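You operate a simulated robot arm through the tools that you are given. There is no shell and no other tool. Be economical: measure what you need, move in short steps, check, and stop when the job is done.

You run a simulated two-armed robot. Do the job below in one go: nothing can be reset, and whatever is moved stays where it is left.

Task
Snug up the job sheet's bolt, then both of the black cover's bolts.
Fine: the first is on the base plate; each with the hex key that fits (5 mm for the cover); put the keys back; leave the other bolts.
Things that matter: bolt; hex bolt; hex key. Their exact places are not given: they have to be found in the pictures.

Only the result counts: the job must be done as asked and must still hold three seconds after the hand-in. Knocking over, shifting, dropping, spilling or breaking anything else fails it. Lids that push on must go on centred and level and be pressed home; caps that screw on are set level and turned clockwise until they are tight. Flat cloth is picked up by pressing the open fingertips on it (5 to 10 N) and closing them slowly along it; thin cloth reads only 2 to 8 mm in the jaws.

Robot
Two 7-joint arms with fingered hands on one trunk, on a base that drives. Base frame: it is fixed to the floor where the robot stands at the start and does not move with it; the origin is under the middle of the robot, x ahead of it, y to its left, z up; the surface under the hand at the start is at about z = 79.3. Readings come in cm, rad, newtons and seconds.
The left shoulder is at the start at [20, 13.5, 94.5], the right one opposite. Places, roughly: bolt (2x2x4 cm) [80, -10, 90]; hex bolt (2x2x4 cm) [90, -10, 80]; hex bolt (3x3x4 cm) [90, -10, 80]. Payload 4 kg a hand.
The TCP of each hand is the grasp point between the finger pads, 2.5 cm short of the fingertips. In the tool frame z runs along the fingers and y along their closing line. The gripper opens to 8.8 cm. The gripper's body begins 2.9 cm behind the TCP. The gripper is a hand of 4 fingers: y runs from the thumb to the fingers, the wrist lies at [-1.3, -10.6, -17.4] in the tool frame, and closing takes about 1.5 s.
Orientation is that of the tool frame in the base frame, as a unit quaternion [w, x, y, z]. With the fingers straight down and the wrist toward the robot, the tool's x, y and z point along [0, 1, 0], [1, 0, 0] and [0, 0, -1] of the base frame.

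Tools
- The arms move only by the tool drive_tool. It takes "left_series", "right_series" or both (then of equal length, played together; a hand with none holds still); each is a list of rows, each a list of 7 numbers: the shift along the tool's x, y, z in cm, then the turn, a rotation vector about the tool's x, y, z in rad, then the closure in counts, from 0 (fully open) to 255 (shut). In form: [[dx, dy, dz, wx, wy, wz, claw], ...]. A call has 1 to 20 rows; each row is the pose to reach, as a shift and turn from the pose commanded when the call began, along the tool's axes at that moment. A row lasts 0.2 s, in which the tool goes at most 5 cm and 0.15 rad; a call with a longer step from one row to the next is refused whole, and so is a gripper value outside its range. A pose out of reach is approached as far as the arm can. The call stops where the force on the tool passes 80 N (or 10 N more than at its start, if that is more) or the arm is blocked; 0.2 s more then pass. Each finger travels about 15.3 cm/s and halts on what it meets, pressing with about 28 N; the grip force reading is that of the motor and also rises with nothing between the fingers. The clock runs only during rows and for 0.2 s after the last one: add rows that repeat a pose to give the fingers time. It gives the time, the measured TCP pose, the force on the tool (base axes), the opening and the grip force at its end, in the units of the frame above (readings bear some noise), with the torque about the TCP (base axes, N m) and any sound that the robot's microphone picked up.
- Cameras (640 x 400 px; columns grow to the right, rows downward): "scene" is now at [13.61, -0.61, 154.16]; the picture's right is [-0.11, -0.99, 0.00], its down [-0.78, 0.08, -0.62] and it looks along [0.61, -0.07, -0.79] (base axes); focal length 251 px, centre (320, 200). "left" rides on the left gripper at [-6.4, -8.3, -9.8] in its tool frame; the picture's right is [-0.62, -0.37, 0.69], its down [0.71, -0.63, 0.30] and it looks along [0.32, 0.68, 0.65] (tool axes); focal length 265 px, centre (320, 200). "right" rides on the right gripper at [6.4, -8.3, -9.8] in its tool frame; the picture's right is [-0.62, 0.37, -0.69], its down [-0.71, -0.63, 0.30] and it looks along [-0.32, 0.68, 0.65] (tool axes); focal length 265 px, centre (320, 200).
- capture(camera): a new picture of that camera. No time passes.
- raise_lower(by): slides the trunk up (or, below 0, down) by that many cm; the arms and the scene camera ride with it, the base frame stays. It gives what a move gives, with no picture.
- roll_base(legs): drives the robot by 1 to 6 legs, each [ahead, left, turn to the left] in cm, cm and rad, along the robot's own axes; the way and the turn of a leg run together, so that a leg with both is an arc; at most 150 cm and 3.142 rad a leg. The arms and the cameras ride along, it lands a little off, and it stops where it bumps. It gives what a move gives.
- preshape(shape, hand): the hand has 4 fingers and takes this shape, open, in about a second: jaw (thumb against the fingers, like two jaws); tri (thumb and two fingers); tip (a fingertip pinch); poke (one finger out to press); point (the index stretched); flat (the hand flat); cup (the hand cupped); fist (a fist). The gripper value then closes the fingers along that shape, each until it touches; the sizes above hold for jaw. It gives what a move gives, with no picture.
- pan_tilt(pan, tilt): turns the head with the scene camera to pan (to the left, within 1.693 rad either way) and tilt (down, from -0.506 to 1.204), counted from straight ahead of the robot. It gives what a move gives.
- point_at(camera, pixels): for up to 12 pixels [column, row] of the newest picture of that camera ("zoom" is the newest enlarged one), the place [x, y, z] in the base frame of the surface seen there, good to about 0.2 cm. No time passes.
- close_up(camera, box): a new picture of the part [left, top, right, bottom] of that camera's present view, enlarged. No time passes.
- hand_in(): hands the job in; it is judged then, once.

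Go step by step. Measure first, check grasps and placings, and put right what went wrong. The budget is 80 turns and 78 pictures, counting those below and the enlarged ones. Unless the task says otherwise, let go and move clear before handing in, and close with one line.

The tools are called after "Emit:" as name(argument=value, ...) on one line, values as JSON. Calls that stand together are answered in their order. drive_tool: Moves the arms, as the interface text tells. Its arguments: {"type":"object","properties":{"left_series":{"type":"array","items":{"type":"array","items":{"type":"number"}}},"right_series":{"type":"array","items":{"type":"array","items":{"type":"number"}}}},"required":[]} The other tools are called the same way: raise_lower (by) slides the trunk up or down; preshape (shape, hand) gives the hand a shape; roll_base (legs) drives the base; pan_tilt (pan, tilt) turns the head that bears the scene camera; capture (camera) takes a picture; point_at (camera, pixels) gives the place of the surface under pixels of a picture; close_up (camera, box) takes an enlarged picture of a part of a camera's view; hand_in () hands the job in.

At the start:

```text
clock: 0.0
left_tool_pos: [60.71, 19.45, 121.56]
left_tool_rot: [0.0, 0.707, 0.707, 0.0]
left_force: [-0.1, -0.2, -0.2]
left_wrist_torque: [0.01, 0.0, 0.0]
left_grip_width: 8.76
left_grip_force: 0.0
left_shape: jaw
right_tool_pos: [52.03, -36.85, 120.79]
right_tool_rot: [-0.001, 0.707, 0.707, -0.001]
right_force: [-0.8, -0.1, 0.5]
right_wrist_torque: [-0.02, 0.03, -0.01]
right_grip_width: 8.75
right_grip_force: 0.1
right_shape: jaw
trunk travel left (down, up): [-55.0, 22.0]
robot x, y, heading: [-0.01, -0.37, -0.004]
head pan, tilt: [-0.106, 0.904]
```

scene: 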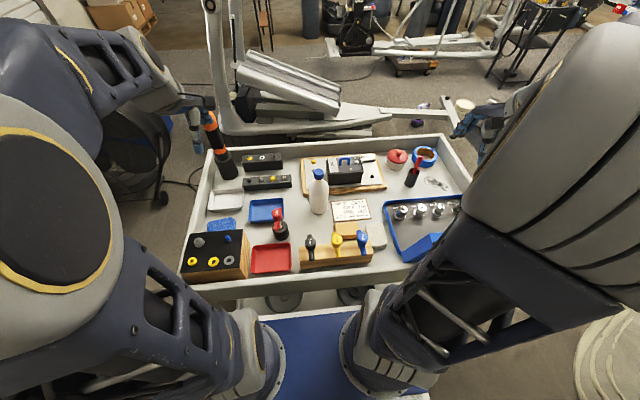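
right: 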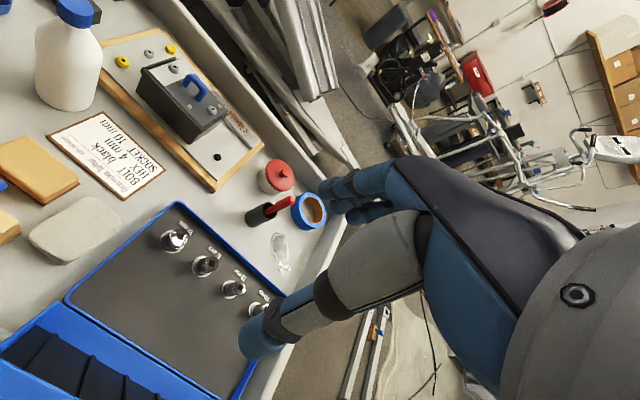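
left: 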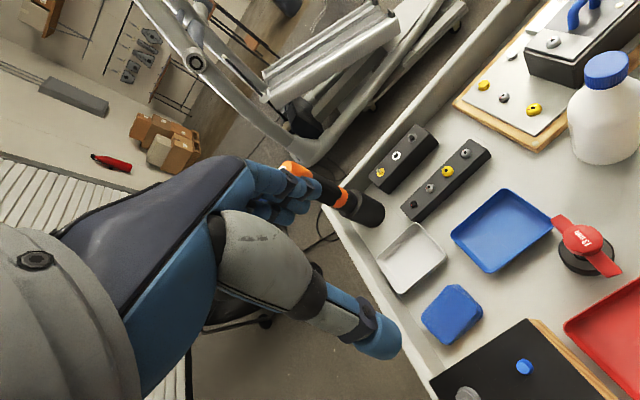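

The pictures show a job sheet near (350,210), a base plate with a black cover near (345,170) and hex keys in a wooden block near (335,245). I'll take enlarged views of these first.

Emit:
close_up(camera="scene", box=[290, 140, 400, 209])

Emit:
close_up(camera="scene", box=[290, 195, 400, 275])

Emit:
close_up(camera="right", box=[40, 20, 280, 200])

```text
5.80 times, centred on (345, 174) of scene
```

zoom: 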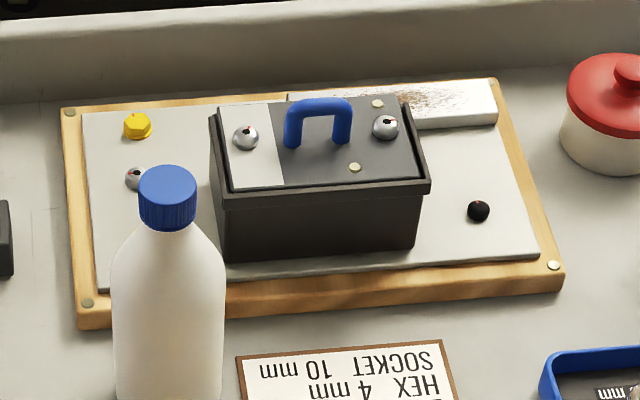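

```text
5.00 times, centred on (345, 235) of scene
```

zoom: 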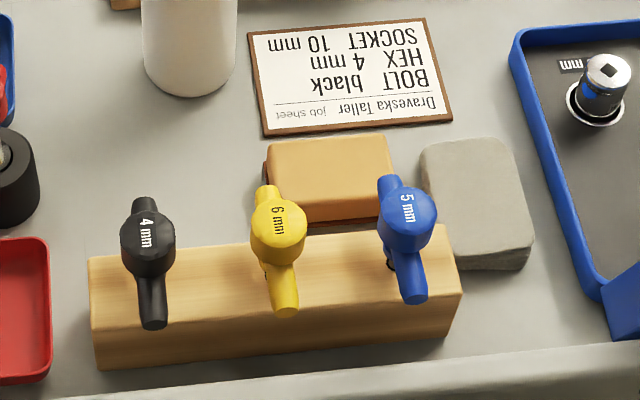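

```text
2.22 times, centred on (160, 110) of right
```

zoom: 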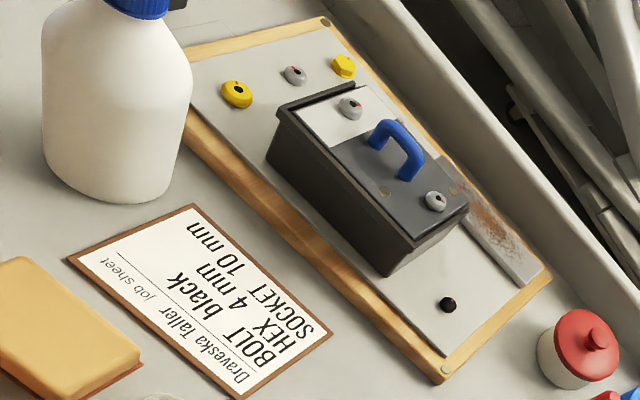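

The sheet reads "BOLT black, HEX 4 mm". The keys are black 4 mm, yellow 6 mm and blue 5 mm, and the black bolt is at zoom (447,304). Next I'll measure the bolts.

Emit:
point_at(camera="zoom", pixels=[[447, 302], [447, 312], [436, 198], [435, 205], [349, 103], [348, 110], [420, 320], [400, 330], [405, 130], [500, 330], [330, 110], [415, 210]])

Emit:
close_up(camera="scene", box=[296, 222, 376, 272])

```text
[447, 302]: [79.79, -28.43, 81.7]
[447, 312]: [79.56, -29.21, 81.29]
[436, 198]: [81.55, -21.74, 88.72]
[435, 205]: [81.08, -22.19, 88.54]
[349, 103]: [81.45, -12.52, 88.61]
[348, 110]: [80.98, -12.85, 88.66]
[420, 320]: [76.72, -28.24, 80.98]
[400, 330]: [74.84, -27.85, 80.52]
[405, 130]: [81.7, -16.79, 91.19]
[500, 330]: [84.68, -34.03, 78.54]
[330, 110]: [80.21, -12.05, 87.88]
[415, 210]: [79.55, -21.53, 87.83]
```

```text
8.00 times, centred on (336, 247) of scene
```

zoom: 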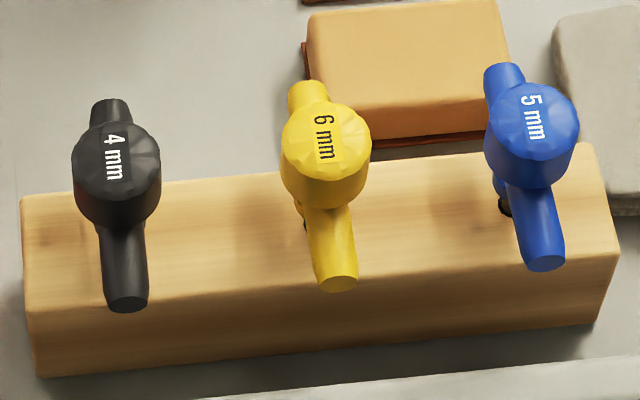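

The bolts are located: black near (79.8,-28.6,81.5), cover bolts near (81.2,-12.7,88.6) and (81.3,-22.0,88.6). Now I'll measure the keys.

Emit:
point_at(camera="zoom", pixels=[[117, 155], [110, 103], [127, 303], [125, 265], [117, 215], [532, 110], [503, 68], [545, 260], [540, 225], [170, 230], [325, 130], [430, 210]])

Emit:
close_up(camera="right", box=[0, 120, 80, 250])

Emit:
close_up(camera="left", box=[480, 200, 640, 400])

```text
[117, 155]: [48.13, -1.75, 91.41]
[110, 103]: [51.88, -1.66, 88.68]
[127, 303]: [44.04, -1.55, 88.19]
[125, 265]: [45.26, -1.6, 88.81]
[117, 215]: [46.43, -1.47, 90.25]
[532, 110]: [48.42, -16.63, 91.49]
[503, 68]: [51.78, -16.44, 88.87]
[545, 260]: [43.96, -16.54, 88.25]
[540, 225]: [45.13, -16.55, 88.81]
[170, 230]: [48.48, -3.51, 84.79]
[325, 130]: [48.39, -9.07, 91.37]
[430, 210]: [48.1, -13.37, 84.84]
```

```text
3.08 times, centred on (40, 185) of right
```

zoom: 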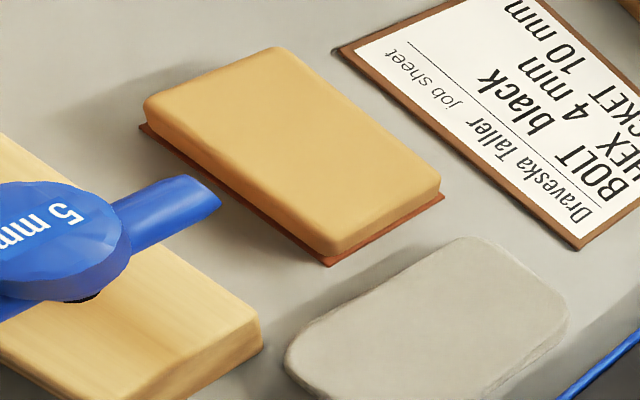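

```text
2.00 times, centred on (560, 300) of left
```

zoom: 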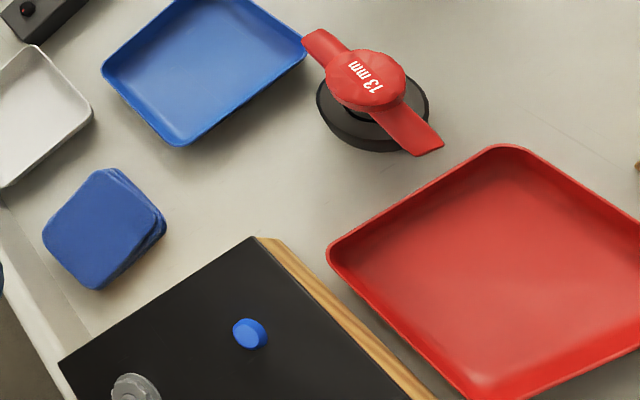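

Each key is a T-handle: hub about 3 cm across with top z≈91.4, bar along x, and the block top at z 84.8. The 4 mm hub is at (48,-1.65) and the 5 mm hub at (48.2,-16.55). They're too close for the arm, so I'll back the base off and shift it left.

Emit:
roll_base(legs=[[-20, 10, 0]])

Emit:
pan_tilt(pan=-0.2, tilt=0.8)

Emit:
capture(camera="scene")

Emit:
capture(camera="right")

```text
clock: 1.7
left_tool_pos: [40.67, 29.69, 121.64]
left_tool_rot: [0.001, 0.705, 0.709, 0.0]
left_force: [-0.5, -0.5, -0.1]
left_wrist_torque: [0.01, 0.03, 0.04]
left_grip_width: 8.78
left_grip_force: 0.1
left_shape: jaw
right_tool_pos: [32.34, -26.81, 120.64]
right_tool_rot: [0.0, 0.705, 0.709, 0.001]
right_force: [1.1, 0.6, 0.0]
right_wrist_torque: [0.01, 0.0, 0.0]
right_grip_width: 8.75
right_grip_force: 0.0
right_shape: jaw
trunk travel left (down, up): [-55.0, 22.0]
robot x, y, heading: [-19.64, 10.24, 0.005]
head pan, tilt: [-0.106, 0.904]
```

```text
clock: 2.4
left_tool_pos: [40.79, 29.67, 121.6]
left_tool_rot: [-0.001, 0.705, 0.709, 0.0]
left_force: [-0.9, 0.7, -0.4]
left_wrist_torque: [0.01, 0.02, 0.01]
left_grip_width: 8.75
left_grip_force: 0.2
left_shape: jaw
right_tool_pos: [32.26, -26.73, 120.77]
right_tool_rot: [0.0, 0.705, 0.709, 0.0]
right_force: [0.0, 0.2, 0.1]
right_wrist_torque: [0.0, -0.04, 0.0]
right_grip_width: 8.75
right_grip_force: 0.1
right_shape: jaw
trunk travel left (down, up): [-55.0, 22.0]
robot x, y, heading: [-19.98, 9.92, 0.008]
head pan, tilt: [-0.201, 0.799]
```

```text
68 pictures are left
```

scene: 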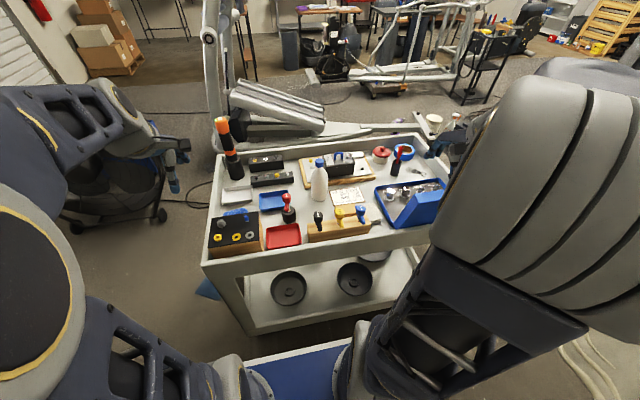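

```text
67 pictures are left
```

right: 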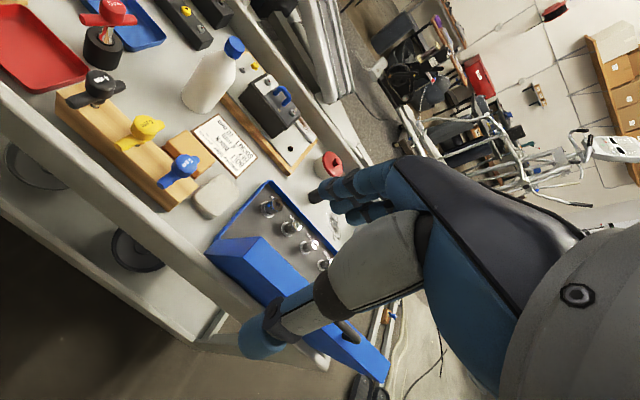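

The base is now at (-20,10). I'll bring the right hand above the 4 mm key with the fingers closing along base y and the wrist to the right, and check the heights of nearby tall items.

Emit:
point_at(camera="scene", pixels=[[288, 200], [290, 214], [319, 162], [319, 180], [222, 123], [318, 217], [361, 211], [398, 150]])

Emit:
drive_tool(right_series=[[2.1, 1.3, 0, 0, 0, -0.14, 0], [4.2, 2.6, 0, 0, 0, -0.28, 20], [6.3, 3.9, 0, 0, 0, -0.42, 40], [8.4, 5.2, 0, 0, 0, -0.56, 60], [10.5, 6.5, 0, 0, 0, -0.7, 80], [12.6, 7.8, 1, 0, 0, -0.84, 80], [14.7, 9.1, 2, 0, 0, -0.98, 80], [16.8, 10.4, 4, 0, 0, -1.12, 80], [18.9, 11.7, 6, 0, 0, -1.26, 80], [21, 13.0, 8, 0, 0, -1.4, 80], [23.1, 14.4, 10, 0, 0, -1.54, 80], [25.1, 15.7, 12, 0, 0, -1.57, 80], [25.1, 15.7, 15, 0, 0, -1.57, 80], [25.1, 15.7, 15, 0, 0, -1.57, 80]])

Emit:
capture(camera="right")

Emit:
capture(camera="scene")

```text
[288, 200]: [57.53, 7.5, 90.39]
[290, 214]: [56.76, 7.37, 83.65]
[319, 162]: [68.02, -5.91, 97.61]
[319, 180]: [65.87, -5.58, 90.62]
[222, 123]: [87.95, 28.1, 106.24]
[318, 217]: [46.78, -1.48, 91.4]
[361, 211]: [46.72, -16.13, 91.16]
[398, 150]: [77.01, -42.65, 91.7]
```

```text
clock: 5.4
left_tool_pos: [40.71, 29.78, 121.53]
left_tool_rot: [0.0, 0.705, 0.709, 0.0]
left_force: [-0.4, -0.9, 0.1]
left_wrist_torque: [0.0, 0.0, 0.0]
left_grip_width: 8.76
left_grip_force: 0.1
left_shape: jaw
right_tool_pos: [47.85, -1.46, 105.65]
right_tool_rot: [0.0, -0.001, 1.0, 0.0]
right_force: [0.5, -0.5, -0.2]
right_wrist_torque: [-0.04, 0.0, 0.02]
right_grip_width: 6.07
right_grip_force: 0.0
right_shape: jaw
trunk travel left (down, up): [-55.0, 22.0]
robot x, y, heading: [-19.91, 9.6, 0.007]
head pan, tilt: [-0.201, 0.799]
```

```text
66 pictures are left
```

right: 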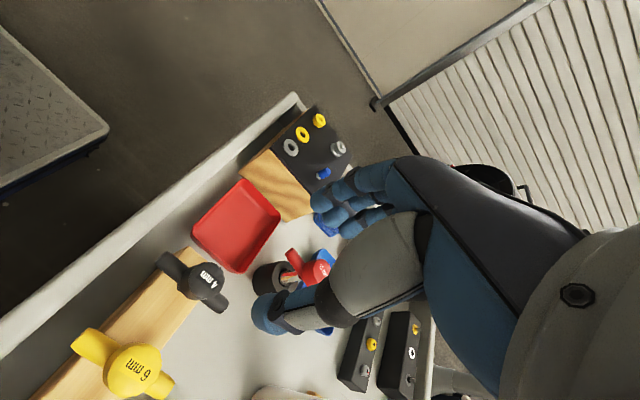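

```text
65 pictures are left
```

scene: 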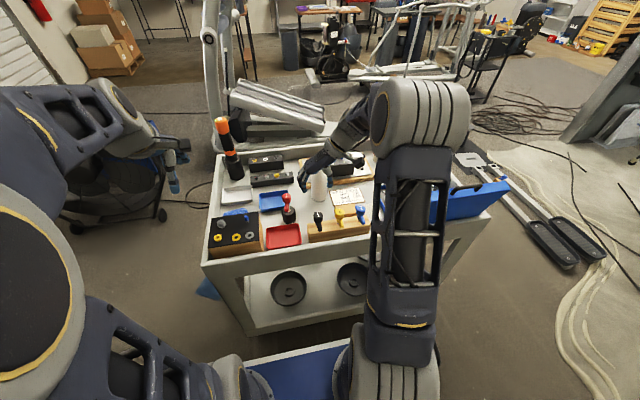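

The hand is at (47.85,-1.46,105.65), and the 4 mm hub shows at (205,280) in the right camera. I'll pin its centre and bar direction before descending.

Emit:
close_up(camera="right", box=[140, 235, 240, 325])

Emit:
point_at(camera="right", pixels=[[193, 273], [222, 283], [212, 264], [203, 297], [205, 281], [168, 261], [222, 307], [132, 368], [100, 344], [155, 390], [176, 282]])

```text
4.44 times, centred on (190, 280) of right
```

zoom: 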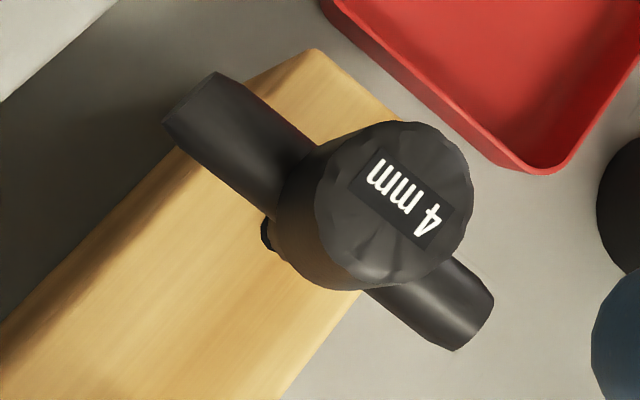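

```text
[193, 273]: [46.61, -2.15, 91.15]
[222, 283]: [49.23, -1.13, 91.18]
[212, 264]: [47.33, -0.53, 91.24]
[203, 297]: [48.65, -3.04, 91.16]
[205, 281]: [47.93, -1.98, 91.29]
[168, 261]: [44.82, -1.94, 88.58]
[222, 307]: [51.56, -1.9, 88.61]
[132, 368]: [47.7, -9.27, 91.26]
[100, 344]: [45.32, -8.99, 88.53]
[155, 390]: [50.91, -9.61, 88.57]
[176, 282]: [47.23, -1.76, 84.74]
```

The hub centre is about (48.0,-1.8) with its top at 91.3. I'll descend to TCP z≈89.6 and close.

Emit:
drive_tool(right_series=[[-0.15, -0.3, 3, 0, 0, 0, 80], [-0.15, -0.3, 6, 0, 0, 0, 80], [-0.15, -0.3, 9, 0, 0, 0, 80], [-0.15, -0.3, 11, 0, 0, 0, 80], [-0.15, -0.3, 12.5, 0, 0, 0, 80], [-0.15, -0.3, 14, 0, 0, 0, 80], [-0.15, -0.3, 15, 0, 0, 0, 80], [-0.15, -0.3, 16, 0, 0, 0, 80], [-0.15, -0.3, 16, 0, 0, 0, 80]])

Emit:
close_up(camera="right", box=[140, 150, 340, 310])

```text
clock: 7.4
left_tool_pos: [40.79, 29.66, 121.53]
left_tool_rot: [0.0, 0.705, 0.709, 0.0]
left_force: [0.1, -0.5, 0.8]
left_wrist_torque: [0.02, -0.03, 0.02]
left_grip_width: 8.76
left_grip_force: 0.1
left_shape: jaw
right_tool_pos: [47.92, -1.92, 89.76]
right_tool_rot: [0.0, -0.002, 1.0, 0.0]
right_force: [-0.1, -0.2, 1.4]
right_wrist_torque: [0.01, -0.02, -0.01]
right_grip_width: 6.06
right_grip_force: 0.0
right_shape: jaw
trunk travel left (down, up): [-55.0, 22.0]
robot x, y, heading: [-19.74, 10.2, 0.002]
head pan, tilt: [-0.201, 0.799]
```

```text
2.50 times, centred on (240, 230) of right
```

zoom: 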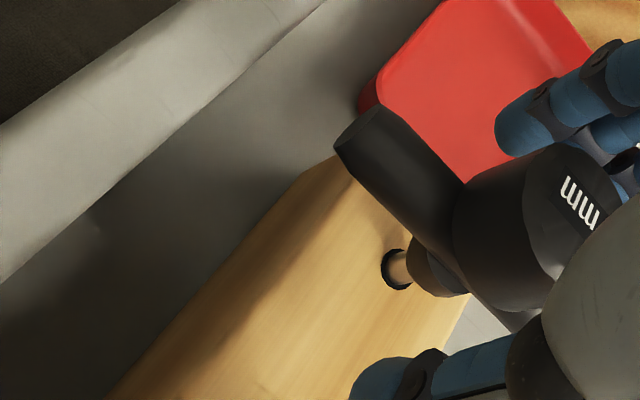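

The hub sits between the thumb and fingers with the shank visible at (395,268). I'll close on it.

Emit:
drive_tool(right_series=[[0, 0, 0, 0, 0, 0, 120], [0, 0, 0, 0, 0, 0, 160], [0, 0, 0, 0, 0, 0, 200], [0, 0, 0, 0, 0, 0, 255], [0, 0, 0, 0, 0, 0, 255], [0, 0, 0, 0, 0, 0, 255], [0, 0, 0, 0, 0, 0, 255], [0, 0, 0, 0, 0, 0, 255]])

Emit:
capture(camera="right")

```text
clock: 9.2
left_tool_pos: [40.58, 29.78, 121.48]
left_tool_rot: [0.0, 0.706, 0.708, 0.001]
left_force: [-0.7, 0.2, 0.2]
left_wrist_torque: [-0.01, -0.04, 0.03]
left_grip_width: 8.79
left_grip_force: 0.0
left_shape: jaw
right_tool_pos: [48.04, -1.92, 89.71]
right_tool_rot: [-0.001, -0.002, 1.0, 0.0]
right_force: [0.5, 2.7, -0.6]
right_wrist_torque: [0.35, -0.07, 0.02]
right_grip_width: 1.99
right_grip_force: 27.8
right_shape: jaw
trunk travel left (down, up): [-55.0, 22.0]
robot x, y, heading: [-20.19, 10.21, 0.008]
head pan, tilt: [-0.201, 0.799]
```

```text
62 pictures are left
```

right: 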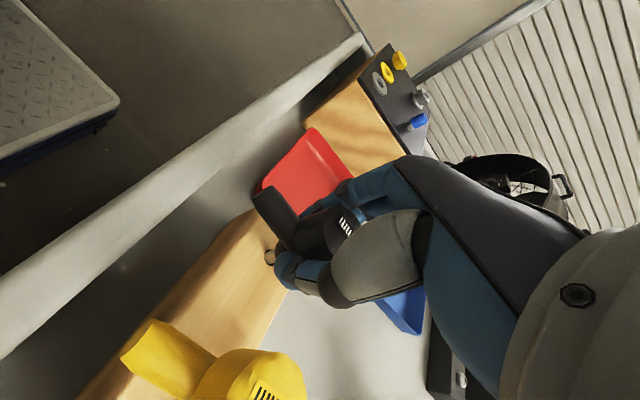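

It's gripped at 1.99 cm with 28 N. I'll lift straight up and look.

Emit:
drive_tool(right_series=[[0, 0, -1, 0, 0, 0, 255], [0, 0, -2, 0, 0, 0, 255], [0, 0, -3.5, 0, 0, 0, 255], [0, 0, -5, 0, 0, 0, 255], [0, 0, -7, 0, 0, 0, 255], [0, 0, -9, 0, 0, 0, 255], [0, 0, -12, 0, 0, 0, 255], [0, 0, -15, 0, 0, 0, 255], [0, 0, -15, 0, 0, 0, 255]])

Emit:
capture(camera="right")

Emit:
close_up(camera="scene", box=[270, 150, 370, 240])

```text
clock: 11.2
left_tool_pos: [40.56, 29.76, 121.52]
left_tool_rot: [0.0, 0.705, 0.709, 0.0]
left_force: [-1.0, 0.0, -0.2]
left_wrist_torque: [0.01, 0.0, 0.01]
left_grip_width: 8.77
left_grip_force: 0.1
left_shape: jaw
right_tool_pos: [47.98, -1.9, 104.84]
right_tool_rot: [0.0, -0.001, 1.0, 0.0]
right_force: [0.1, 0.0, -0.3]
right_wrist_torque: [-0.01, -0.02, -0.02]
right_grip_width: 1.98
right_grip_force: 28.2
right_shape: jaw
trunk travel left (down, up): [-55.0, 22.0]
robot x, y, heading: [-19.96, 9.91, -0.001]
head pan, tilt: [-0.201, 0.799]
```

```text
61 pictures are left
```

right: 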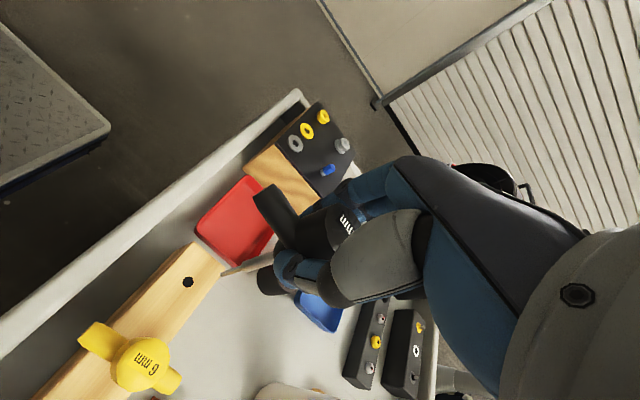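

```text
4.44 times, centred on (320, 195) of scene
```

zoom: 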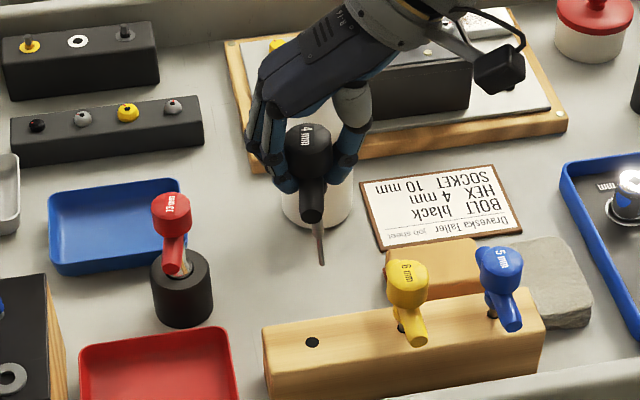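

The key is out and its hole shows at (312,342). I'll measure the tip, around zoom (321,262), and the hole.

Emit:
point_at(camera="zoom", pixels=[[321, 262], [321, 255], [319, 240], [318, 228], [313, 205], [312, 342], [312, 337], [307, 140]])

Emit:
close_up(camera="right", box=[200, 170, 340, 310])

```text
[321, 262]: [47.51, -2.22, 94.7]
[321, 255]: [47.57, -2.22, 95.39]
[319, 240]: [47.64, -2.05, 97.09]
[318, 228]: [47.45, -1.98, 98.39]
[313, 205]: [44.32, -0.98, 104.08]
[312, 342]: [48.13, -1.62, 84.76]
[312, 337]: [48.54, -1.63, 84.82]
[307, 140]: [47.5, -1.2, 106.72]
```

```text
2.86 times, centred on (270, 240) of right
```

zoom: 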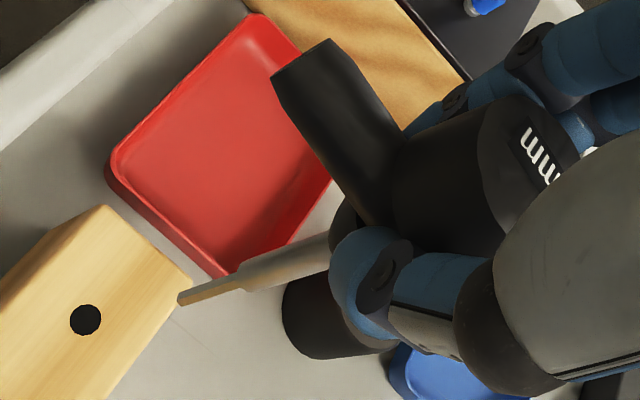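

The tip is about 10.3 cm below the TCP and slightly tilted in y. I'll measure the shank axis from the right camera too.

Emit:
point_at(camera="zoom", pixels=[[183, 298], [195, 294], [215, 287], [236, 280], [260, 271], [285, 263], [305, 258], [85, 319], [310, 75], [370, 140]])

Emit:
close_up(camera="scene", box=[322, 174, 352, 214])

Emit:
close_up(camera="scene", box=[325, 170, 350, 214])

```text
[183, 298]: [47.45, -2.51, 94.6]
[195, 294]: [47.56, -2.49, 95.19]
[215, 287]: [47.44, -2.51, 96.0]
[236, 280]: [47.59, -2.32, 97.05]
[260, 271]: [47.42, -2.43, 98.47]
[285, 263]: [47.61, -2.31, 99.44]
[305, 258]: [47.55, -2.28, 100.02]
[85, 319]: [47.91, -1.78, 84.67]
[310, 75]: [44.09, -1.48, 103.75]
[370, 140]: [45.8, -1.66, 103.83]
```

```text
10.00 times, centred on (337, 194) of scene
```

zoom: 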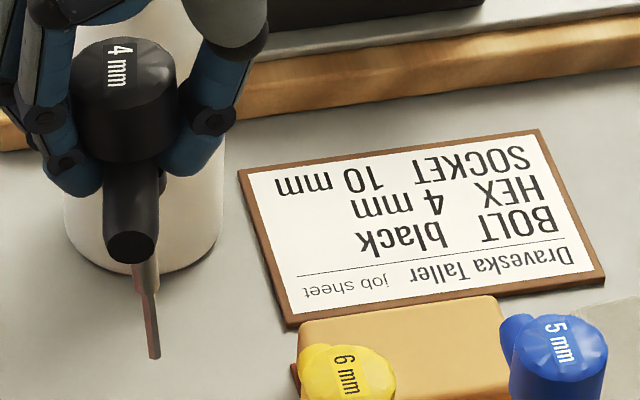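

```text
9.09 times, centred on (338, 192) of scene
```

zoom: 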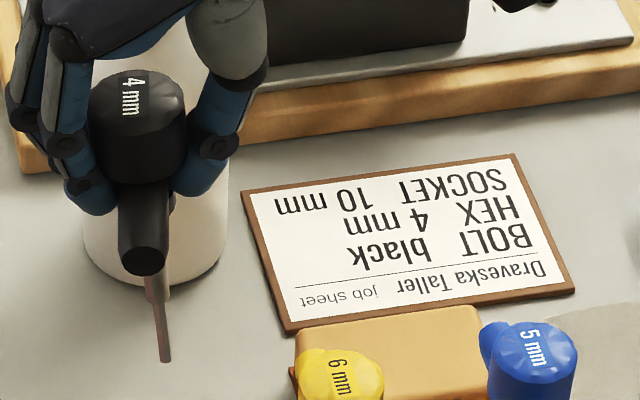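

The tip is at about (47.66,-2.3,94.5), tilted roughly 0.07 rad in y and 0.035 in x. I'll raise the key, move right with the tilt corrected, and then drive the base forward.

Emit:
drive_tool(right_series=[[0, 0, -3, 0, 0, 0, 255], [0, 0, -6, 0, 0, 0, 255], [0, 0, -8, 0, 0, 0, 255], [-1.5, -4, -8, -0.035, -0.018, 0, 255], [-3, -8, -8, -0.07, -0.035, 0, 255], [-4.5, -12, -8, -0.07, -0.035, 0, 255], [-6, -16, -8, -0.07, -0.035, 0, 255], [-7.5, -20, -8, -0.07, -0.035, 0, 255], [-9, -24, -8, -0.07, -0.035, 0, 255], [-10.5, -26.7, -8, -0.07, -0.035, 0, 255], [-10.5, -26.7, -8, -0.07, -0.035, 0, 255]])

Emit:
roll_base(legs=[[20, 0, 0]])

Emit:
capture(camera="scene")

Emit:
capture(camera="right")

```text
clock: 13.6
left_tool_pos: [40.75, 29.61, 121.68]
left_tool_rot: [0.0, 0.705, 0.709, -0.001]
left_force: [-0.2, 0.0, 0.4]
left_wrist_torque: [-0.02, 0.0, -0.02]
left_grip_width: 8.78
left_grip_force: 0.1
left_shape: jaw
right_tool_pos: [55.65, -25.85, 111.91]
right_tool_rot: [0.016, -0.002, 0.999, 0.036]
right_force: [-0.9, 0.5, -0.3]
right_wrist_torque: [-0.04, 0.0, -0.01]
right_grip_width: 1.94
right_grip_force: 27.3
right_shape: jaw
right hand out of reach, approached as far as the arm can: row 9, 10, 11
trunk travel left (down, up): [-55.0, 22.0]
robot x, y, heading: [-20.02, 10.05, -0.001]
head pan, tilt: [-0.201, 0.799]
```

```text
clock: 15.2
left_tool_pos: [61.19, 29.69, 121.65]
left_tool_rot: [0.001, 0.706, 0.708, 0.001]
left_force: [-0.9, -0.2, 0.1]
left_wrist_torque: [0.03, -0.04, -0.01]
left_grip_width: 8.75
left_grip_force: 0.0
left_shape: jaw
right_tool_pos: [76.21, -25.71, 112.02]
right_tool_rot: [0.017, -0.002, 0.999, 0.035]
right_force: [0.8, 0.7, 0.1]
right_wrist_torque: [0.02, 0.03, 0.0]
right_grip_width: 1.95
right_grip_force: 28.0
right_shape: jaw
trunk travel left (down, up): [-55.0, 22.0]
robot x, y, heading: [0.41, 9.82, 0.003]
head pan, tilt: [-0.201, 0.799]
```

```text
56 pictures are left
```

scene: 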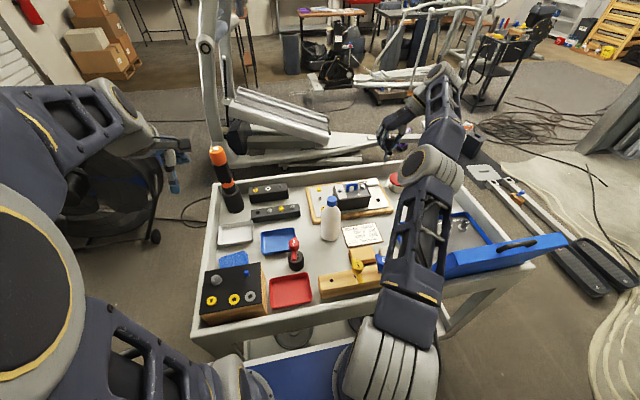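

```text
55 pictures are left
```

right: 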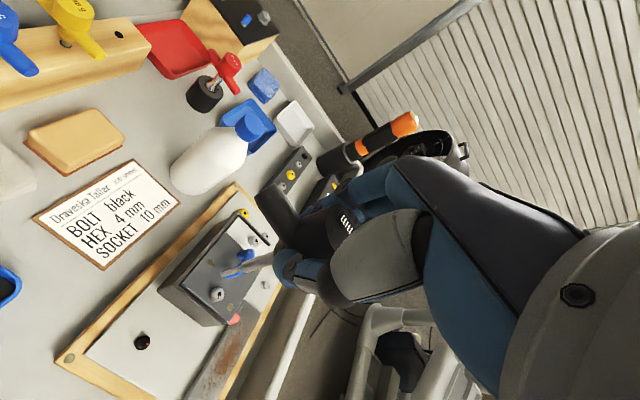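

The hand is at (76.2,-25.7,112) and the black bolt shows at (142,342) in the right view. I'll measure the bolt socket and the key tip.

Emit:
close_up(camera="right", box=[122, 328, 162, 356])

Emit:
point_at(camera="zoom", pixels=[[320, 200], [290, 200], [350, 200], [320, 170], [320, 230], [320, 290], [200, 320]])

Emit:
close_up(camera="right", box=[205, 230, 305, 310])

```text
14.29 times, centred on (142, 342) of right
```

zoom: 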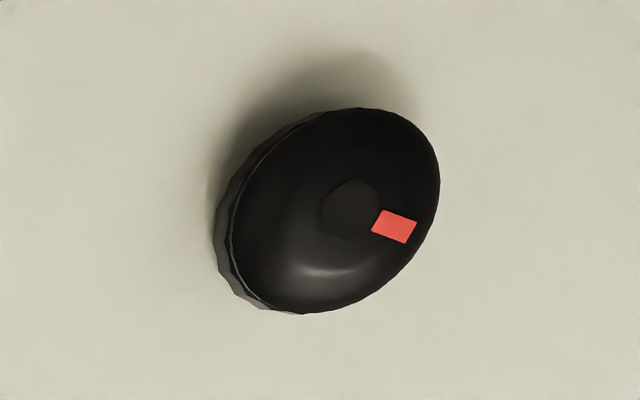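

```text
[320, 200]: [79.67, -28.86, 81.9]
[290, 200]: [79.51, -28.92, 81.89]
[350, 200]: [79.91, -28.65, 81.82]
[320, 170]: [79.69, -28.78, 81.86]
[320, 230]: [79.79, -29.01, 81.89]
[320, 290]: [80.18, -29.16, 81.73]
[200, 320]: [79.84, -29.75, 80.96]
```

```text
5.00 times, centred on (255, 270) of right
```

zoom: 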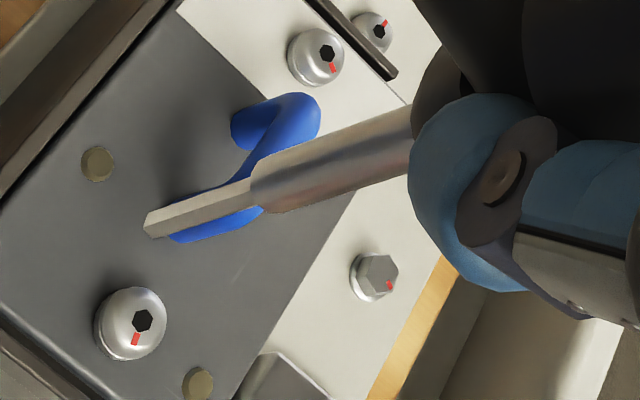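

The black bolt socket centre is about (79.9,-28.7,81.85). I'll measure the tip and the cover bolt sockets at (143,320) and (327,52).

Emit:
point_at(camera="zoom", pixels=[[152, 227], [165, 221], [200, 206], [235, 194], [270, 182], [320, 165], [370, 148], [143, 320], [125, 325], [327, 52], [305, 60], [379, 31]])

```text
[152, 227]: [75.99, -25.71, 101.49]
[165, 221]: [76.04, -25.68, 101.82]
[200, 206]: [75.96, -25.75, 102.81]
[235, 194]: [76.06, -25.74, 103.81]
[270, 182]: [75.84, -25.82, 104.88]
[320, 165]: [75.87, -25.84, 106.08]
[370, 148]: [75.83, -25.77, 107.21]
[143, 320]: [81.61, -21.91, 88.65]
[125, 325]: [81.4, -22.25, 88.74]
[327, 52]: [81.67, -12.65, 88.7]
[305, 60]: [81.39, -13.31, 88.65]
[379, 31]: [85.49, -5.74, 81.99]
```

The key is vertical now, with its tip at about (76.1,-25.55,101.45), which is 10.55 below the TCP. I'll move it over the bolt and re-check.

Emit:
drive_tool(right_series=[[-1.2, -1.2, 1.6, 0, 0, 0, 255], [-2.4, -2.4, 3.2, 0, 0, 0, 255], [-3.59, -3.51, 4.9, 0, 0, 0, 255], [-3.59, -3.51, 4.9, 0, 0, 0, 255], [-3.59, -3.51, 4.9, 0, 0, 0, 255]])

```text
clock: 16.4
left_tool_pos: [61.18, 29.8, 121.51]
left_tool_rot: [-0.001, 0.705, 0.709, 0.0]
left_force: [-0.6, 0.1, 0.7]
left_wrist_torque: [0.02, -0.03, 0.05]
left_grip_width: 8.79
left_grip_force: 0.0
left_shape: jaw
right_tool_pos: [76.54, -27.16, 106.31]
right_tool_rot: [0.016, -0.002, 0.999, 0.035]
right_force: [-0.4, 0.1, -0.6]
right_wrist_torque: [0.0, 0.02, -0.01]
right_grip_width: 1.97
right_grip_force: 28.0
right_shape: jaw
right hand out of reach, approached as far as the arm can: row 1, 2, 3, 4, 5
trunk travel left (down, up): [-55.0, 22.0]
robot x, y, heading: [0.81, 10.0, 0.007]
head pan, tilt: [-0.201, 0.799]
```

That's out of reach with the wrist to the right, so I'll lift slightly and shift the base 12 cm to the right.

Emit:
drive_tool(right_series=[[1, 2, -3, 0, 0, 0, 255], [2, 4, -4.9, 0, 0, 0, 255], [2, 4, -4.9, 0, 0, 0, 255]])

Emit:
roll_base(legs=[[0, -12, 0]])

```text
clock: 17.2
left_tool_pos: [61.25, 29.81, 121.53]
left_tool_rot: [0.0, 0.705, 0.709, 0.0]
left_force: [1.2, 0.1, 0.2]
left_wrist_torque: [0.02, -0.02, 0.0]
left_grip_width: 8.76
left_grip_force: 0.1
left_shape: jaw
right_tool_pos: [74.28, -23.6, 111.35]
right_tool_rot: [0.018, -0.001, 0.999, 0.036]
right_force: [-0.1, 0.6, -0.6]
right_wrist_torque: [0.01, -0.02, 0.0]
right_grip_width: 1.96
right_grip_force: 28.5
right_shape: jaw
trunk travel left (down, up): [-55.0, 22.0]
robot x, y, heading: [0.57, 10.27, 0.002]
head pan, tilt: [-0.201, 0.799]
```

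```text
clock: 18.4
left_tool_pos: [61.22, 18.01, 121.71]
left_tool_rot: [-0.001, 0.706, 0.708, 0.0]
left_force: [-0.3, 0.5, -0.4]
left_wrist_torque: [-0.04, 0.01, 0.02]
left_grip_width: 8.76
left_grip_force: 0.0
left_shape: jaw
right_tool_pos: [74.38, -35.39, 111.36]
right_tool_rot: [0.017, -0.002, 0.999, 0.035]
right_force: [-0.7, 0.7, -0.6]
right_wrist_torque: [-0.01, -0.01, 0.03]
right_grip_width: 1.95
right_grip_force: 27.3
right_shape: jaw
trunk travel left (down, up): [-55.0, 22.0]
robot x, y, heading: [0.71, -1.8, 0.004]
head pan, tilt: [-0.201, 0.799]
```

The base is now at y=-1.8. I'll move the tip over the black bolt, stopping about 3.5 cm above it.

Emit:
drive_tool(right_series=[[-1.8, 2.1, 0.3, 0, 0, 0, 255], [-3.6, 4.3, 0.6, 0, 0, 0, 255], [-5.57, 6.5, 0.65, 0, 0, 0, 255], [-5.42, 6.2, 5, 0, 0, 0, 255], [-5.25, 5.85, 10, 0, 0, 0, 255], [-5.15, 5.6, 13.5, 0, 0, 0, 255], [-5.09, 5.42, 16, 0, 0, 0, 255], [-5.09, 5.42, 16, 0, 0, 0, 255]])

Emit:
close_up(camera="right", box=[190, 230, 310, 310])

```text
refused: row 5 steps farther than a row can; nothing moved
```

```text
5.00 times, centred on (250, 270) of right
```

zoom: 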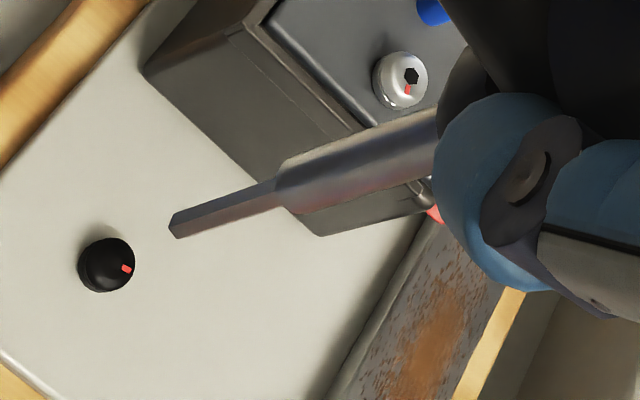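

One row stepped a hair over 5 cm, so I'll resend with smaller steps.

Emit:
drive_tool(right_series=[[-1.8, 2.1, 0.3, 0, 0, 0, 255], [-3.6, 4.3, 0.6, 0, 0, 0, 255], [-5.57, 6.5, 0.65, 0, 0, 0, 255], [-5.44, 6.25, 4, 0, 0, 0, 255], [-5.32, 6.0, 8, 0, 0, 0, 255], [-5.2, 5.75, 12, 0, 0, 0, 255], [-5.12, 5.52, 14.5, 0, 0, 0, 255], [-5.09, 5.42, 16, 0, 0, 0, 255], [-5.09, 5.42, 16, 0, 0, 0, 255]])

Emit:
close_up(camera="right", box=[190, 230, 310, 310])

```text
clock: 20.4
left_tool_pos: [61.16, 17.98, 121.5]
left_tool_rot: [0.0, 0.706, 0.709, 0.0]
left_force: [-0.4, 0.5, 0.1]
left_wrist_torque: [0.0, 0.07, 0.03]
left_grip_width: 8.74
left_grip_force: 0.1
left_shape: jaw
right_tool_pos: [80.1, -28.69, 95.85]
right_tool_rot: [0.018, -0.002, 0.999, 0.035]
right_force: [-0.8, -0.4, -1.3]
right_wrist_torque: [0.0, -0.01, 0.01]
right_grip_width: 1.95
right_grip_force: 28.0
right_shape: jaw
trunk travel left (down, up): [-55.0, 22.0]
robot x, y, heading: [0.22, -1.91, 0.005]
head pan, tilt: [-0.201, 0.799]
```

```text
5.00 times, centred on (250, 270) of right
```

zoom: 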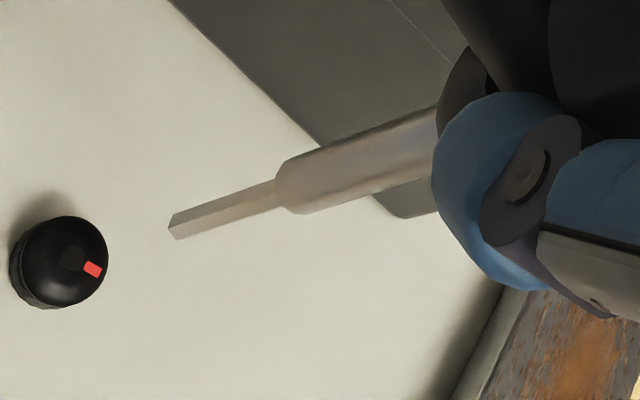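

The tip at (178,230) is above and off the bolt at (65,260) in perspective. I'll measure both.

Emit:
point_at(camera="zoom", pixels=[[180, 229], [195, 223], [230, 209], [260, 197], [93, 269], [80, 262], [70, 258], [60, 260], [20, 275], [103, 250]])

Emit:
close_up(camera="right", box=[188, 268, 228, 296])

```text
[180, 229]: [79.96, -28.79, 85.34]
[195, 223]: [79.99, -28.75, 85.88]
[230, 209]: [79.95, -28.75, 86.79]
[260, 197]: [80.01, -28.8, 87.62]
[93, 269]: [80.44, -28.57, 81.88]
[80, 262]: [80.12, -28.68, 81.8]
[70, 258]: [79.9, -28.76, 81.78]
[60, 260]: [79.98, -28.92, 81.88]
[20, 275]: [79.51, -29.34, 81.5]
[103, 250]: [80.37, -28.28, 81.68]
```

```text
14.29 times, centred on (208, 282) of right
```

zoom: 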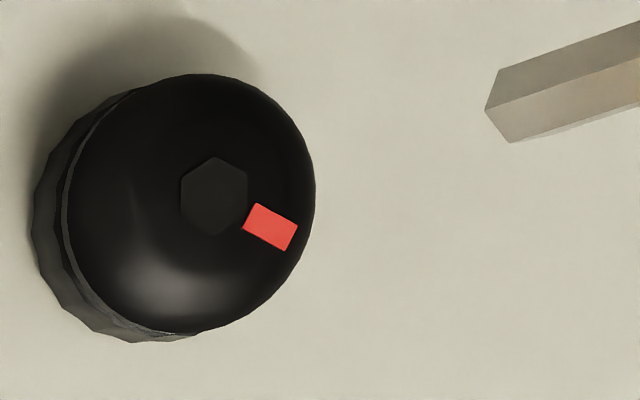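

The socket hex is centred at zoom (214,195) and the tip near (500,115). I'll refine both with averaged points.

Emit:
point_at(camera="zoom", pixels=[[214, 195], [205, 195], [223, 195], [214, 185], [214, 205], [210, 190], [498, 112], [505, 118], [520, 90], [520, 115], [530, 100], [512, 130]])

```text
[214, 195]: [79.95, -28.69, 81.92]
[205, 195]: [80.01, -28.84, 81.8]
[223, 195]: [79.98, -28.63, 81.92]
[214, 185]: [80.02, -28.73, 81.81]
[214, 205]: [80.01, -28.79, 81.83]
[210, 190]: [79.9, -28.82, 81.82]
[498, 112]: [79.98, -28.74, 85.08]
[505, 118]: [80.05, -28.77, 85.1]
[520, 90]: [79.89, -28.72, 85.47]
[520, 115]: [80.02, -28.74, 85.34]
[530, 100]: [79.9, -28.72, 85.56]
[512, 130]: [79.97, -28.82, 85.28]
```

The tip is about 0.1 off the socket in x and y. I'll correct that and lower gently to contact.

Emit:
drive_tool(right_series=[[0.13, -0.2, 1, 0, 0, 0, 255], [0.17, -0.28, 2, 0, 0, 0, 255], [0.19, -0.33, 2.7, 0, 0, 0, 255], [0.2, -0.36, 3.08, 0, 0, 0, 255], [0.21, -0.38, 3.3, 0, 0, 0, 255], [0.22, -0.39, 3.5, 0, 0, 0, 255], [0.22, -0.39, 3.5, 0, 0, 0, 255]])

Emit:
close_up(camera="right", box=[190, 230, 310, 310])

```text
clock: 22.0
left_tool_pos: [61.37, 18.0, 121.56]
left_tool_rot: [0.0, 0.705, 0.709, 0.0]
left_force: [0.0, -0.1, 0.6]
left_wrist_torque: [0.02, 0.0, 0.01]
left_grip_width: 8.75
left_grip_force: 0.1
left_shape: jaw
right_tool_pos: [79.79, -28.93, 92.41]
right_tool_rot: [0.017, -0.002, 0.999, 0.035]
right_force: [-0.5, -0.4, 0.3]
right_wrist_torque: [0.02, 0.03, 0.01]
right_grip_width: 2.0
right_grip_force: 27.5
right_shape: jaw
trunk travel left (down, up): [-55.0, 22.0]
robot x, y, heading: [0.41, -2.4, 0.004]
head pan, tilt: [-0.201, 0.799]
```

```text
5.00 times, centred on (250, 270) of right
```

zoom: 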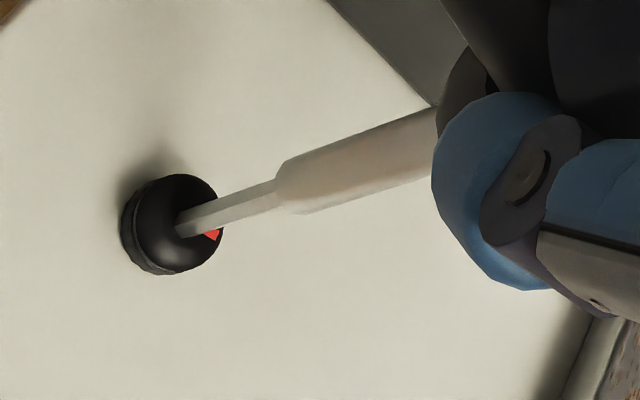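

The tip appears right over the socket with no contact force yet. I'll lower another 0.6 cm in small steps.

Emit:
drive_tool(right_series=[[0.0, -0.01, 0.15, 0, 0, 0, 255], [0.01, -0.02, 0.3, 0, 0, 0, 255], [0.015, -0.03, 0.45, 0, 0, 0, 255], [0.02, -0.04, 0.6, 0, 0, 0, 255], [0.02, -0.04, 0.6, 0, 0, 0, 255]])

Emit:
close_up(camera="right", box=[190, 230, 310, 310])

```text
clock: 23.2
left_tool_pos: [61.17, 17.95, 121.63]
left_tool_rot: [0.0, 0.705, 0.709, 0.0]
left_force: [-0.1, -0.4, 0.0]
left_wrist_torque: [-0.02, 0.0, 0.02]
left_grip_width: 8.77
left_grip_force: 0.1
left_shape: jaw
right_tool_pos: [79.88, -28.91, 92.17]
right_tool_rot: [0.021, -0.002, 0.999, 0.035]
right_force: [5.3, -2.9, 26.3]
right_wrist_torque: [0.04, -0.11, -0.01]
right_grip_width: 2.0
right_grip_force: 28.0
right_shape: jaw
trunk travel left (down, up): [-55.0, 22.0]
robot x, y, heading: [0.94, -2.3, 0.009]
head pan, tilt: [-0.201, 0.799]
```

```text
5.00 times, centred on (250, 270) of right
```

zoom: 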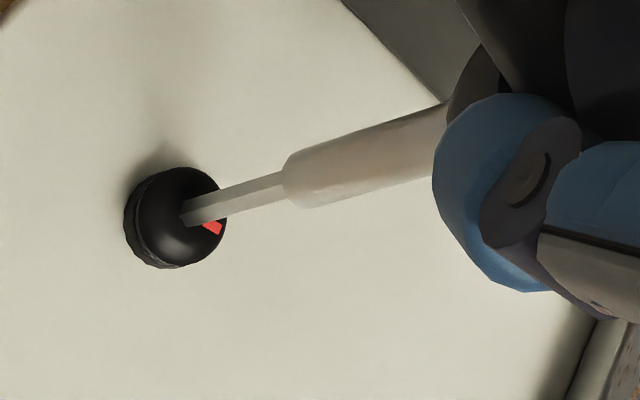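

Pressing with 26 N on the bolt head means the hex isn't aligned yet. I'll turn the key slowly clockwise about the vertical while keeping light pressure, so it drops in.

Emit:
drive_tool(right_series=[[0.01, 0.01, 0, 0.003, -0.005, 0.07, 255], [0.02, 0.02, 0, 0.005, -0.01, 0.14, 255], [0.03, 0.03, 0, 0.007, -0.015, 0.21, 255], [0.04, 0.04, 0, 0.0095, -0.02, 0.28, 255], [0.05, 0.05, 0, 0.012, -0.025, 0.35, 255], [0.06, 0.06, 0, 0.014, -0.03, 0.42, 255], [0.06, 0.06, 0, 0.014, -0.03, 0.42, 255]])

Emit:
close_up(camera="right", box=[190, 230, 310, 310])

```text
clock: 24.8
left_tool_pos: [61.22, 18.12, 121.52]
left_tool_rot: [0.0, 0.705, 0.709, 0.001]
left_force: [0.5, -0.8, 0.1]
left_wrist_torque: [0.01, -0.01, 0.0]
left_grip_width: 8.77
left_grip_force: 0.0
left_shape: jaw
right_tool_pos: [79.79, -28.74, 92.01]
right_tool_rot: [0.025, 0.207, 0.977, 0.031]
right_force: [0.4, -3.2, 33.6]
right_wrist_torque: [0.01, -0.02, 0.01]
right_grip_width: 2.15
right_grip_force: 28.0
right_shape: jaw
trunk travel left (down, up): [-55.0, 22.0]
robot x, y, heading: [0.78, -1.88, 0.002]
head pan, tilt: [-0.201, 0.799]
```

```text
5.00 times, centred on (250, 270) of right
```

zoom: 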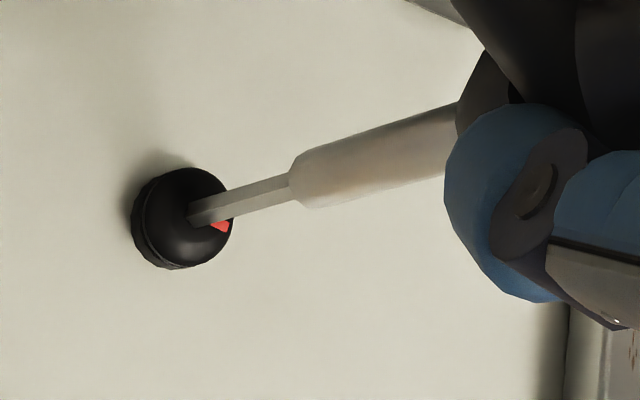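

The tip sank to z 92.01 and the red mark seems to turn with the key. I'll keep turning clockwise while watching torque and depth.

Emit:
drive_tool(right_series=[[0, 0.02, 0, 0.0036, -0.007, 0.1, 255], [0, 0.03, 0, 0.007, -0.014, 0.2, 255], [0, 0.05, 0, 0.011, -0.021, 0.3, 255], [0.01, 0.07, 0, 0.0144, -0.028, 0.4, 255], [0.01, 0.08, 0, 0.018, -0.036, 0.5, 255], [0.01, 0.1, 0, 0.0216, -0.043, 0.6, 255], [0.01, 0.1, 0, 0.0216, -0.043, 0.6, 255]])

Emit:
close_up(camera="right", box=[190, 230, 310, 310])

Emit:
close_up(camera="scene", box=[320, 100, 480, 200])

```text
clock: 26.4
left_tool_pos: [61.2, 18.05, 121.65]
left_tool_rot: [0.0, 0.706, 0.709, 0.0]
left_force: [0.4, 0.2, 0.3]
left_wrist_torque: [0.05, 0.02, -0.03]
left_grip_width: 8.77
left_grip_force: 0.0
left_shape: jaw
right_tool_pos: [79.88, -28.82, 92.02]
right_tool_rot: [0.034, 0.488, 0.872, 0.022]
right_force: [-4.7, 0.5, 34.8]
right_wrist_torque: [0.04, 0.08, 0.04]
right_grip_width: 2.17
right_grip_force: 28.1
right_shape: jaw
trunk travel left (down, up): [-55.0, 22.0]
robot x, y, heading: [0.9, -1.63, -0.001]
head pan, tilt: [-0.201, 0.799]
```

```text
5.00 times, centred on (250, 270) of right
```

zoom: 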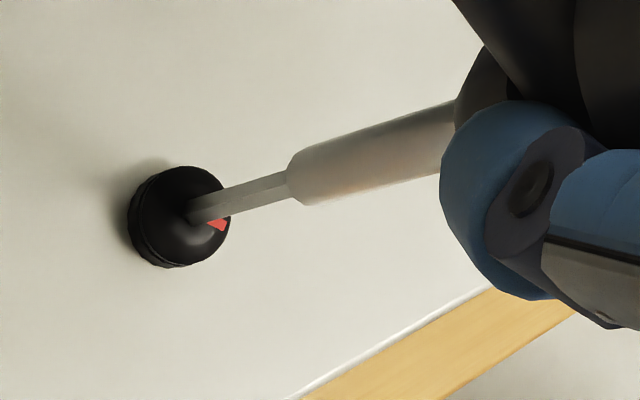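

```text
4.00 times, centred on (400, 150) of scene
```

zoom: 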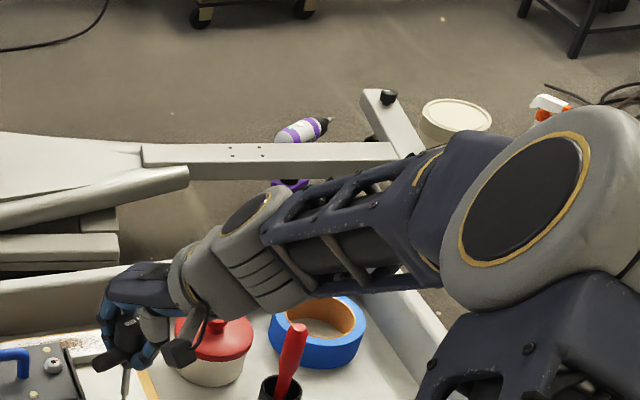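

The mark turns along with the key, so it's driving the bolt, with low torque so far. I'll continue clockwise.

Emit:
drive_tool(right_series=[[0, 0.0, 0, 0.0036, -0.007, 0.1, 255], [0, 0.0, 0, 0.007, -0.014, 0.2, 255], [0, 0.0, 0, 0.011, -0.021, 0.3, 255], [0.0, 0.0, 0, 0.0144, -0.028, 0.4, 255], [0.0, 0.0, 0, 0.018, -0.036, 0.5, 255], [0.0, 0.0, 0, 0.0216, -0.043, 0.6, 255], [0, 0, 0, 0.025, -0.05, 0.7, 255], [0, 0, 0, 0.029, -0.057, 0.8, 255], [0, 0, 0, 0.029, -0.057, 0.8, 255]])

Emit:
close_up(camera="right", box=[190, 230, 310, 310])

```text
clock: 28.4
left_tool_pos: [61.19, 18.0, 121.61]
left_tool_rot: [0.001, 0.705, 0.709, 0.0]
left_force: [0.0, 0.7, 0.7]
left_wrist_torque: [-0.02, 0.02, -0.02]
left_grip_width: 8.77
left_grip_force: 0.1
left_shape: jaw
right_tool_pos: [79.91, -28.56, 92.01]
right_tool_rot: [0.039, 0.79, 0.612, 0.009]
right_force: [-1.7, 11.2, 27.9]
right_wrist_torque: [0.23, 0.06, 0.14]
right_grip_width: 2.2
right_grip_force: 28.2
right_shape: jaw
trunk travel left (down, up): [-55.0, 22.0]
robot x, y, heading: [0.52, -2.03, 0.004]
head pan, tilt: [-0.201, 0.799]
```

```text
5.00 times, centred on (250, 270) of right
```

zoom: 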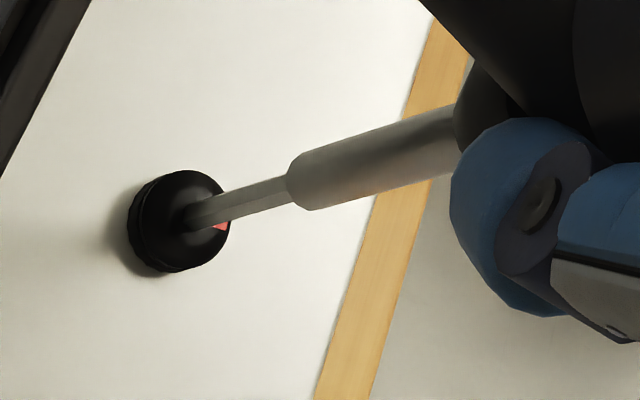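

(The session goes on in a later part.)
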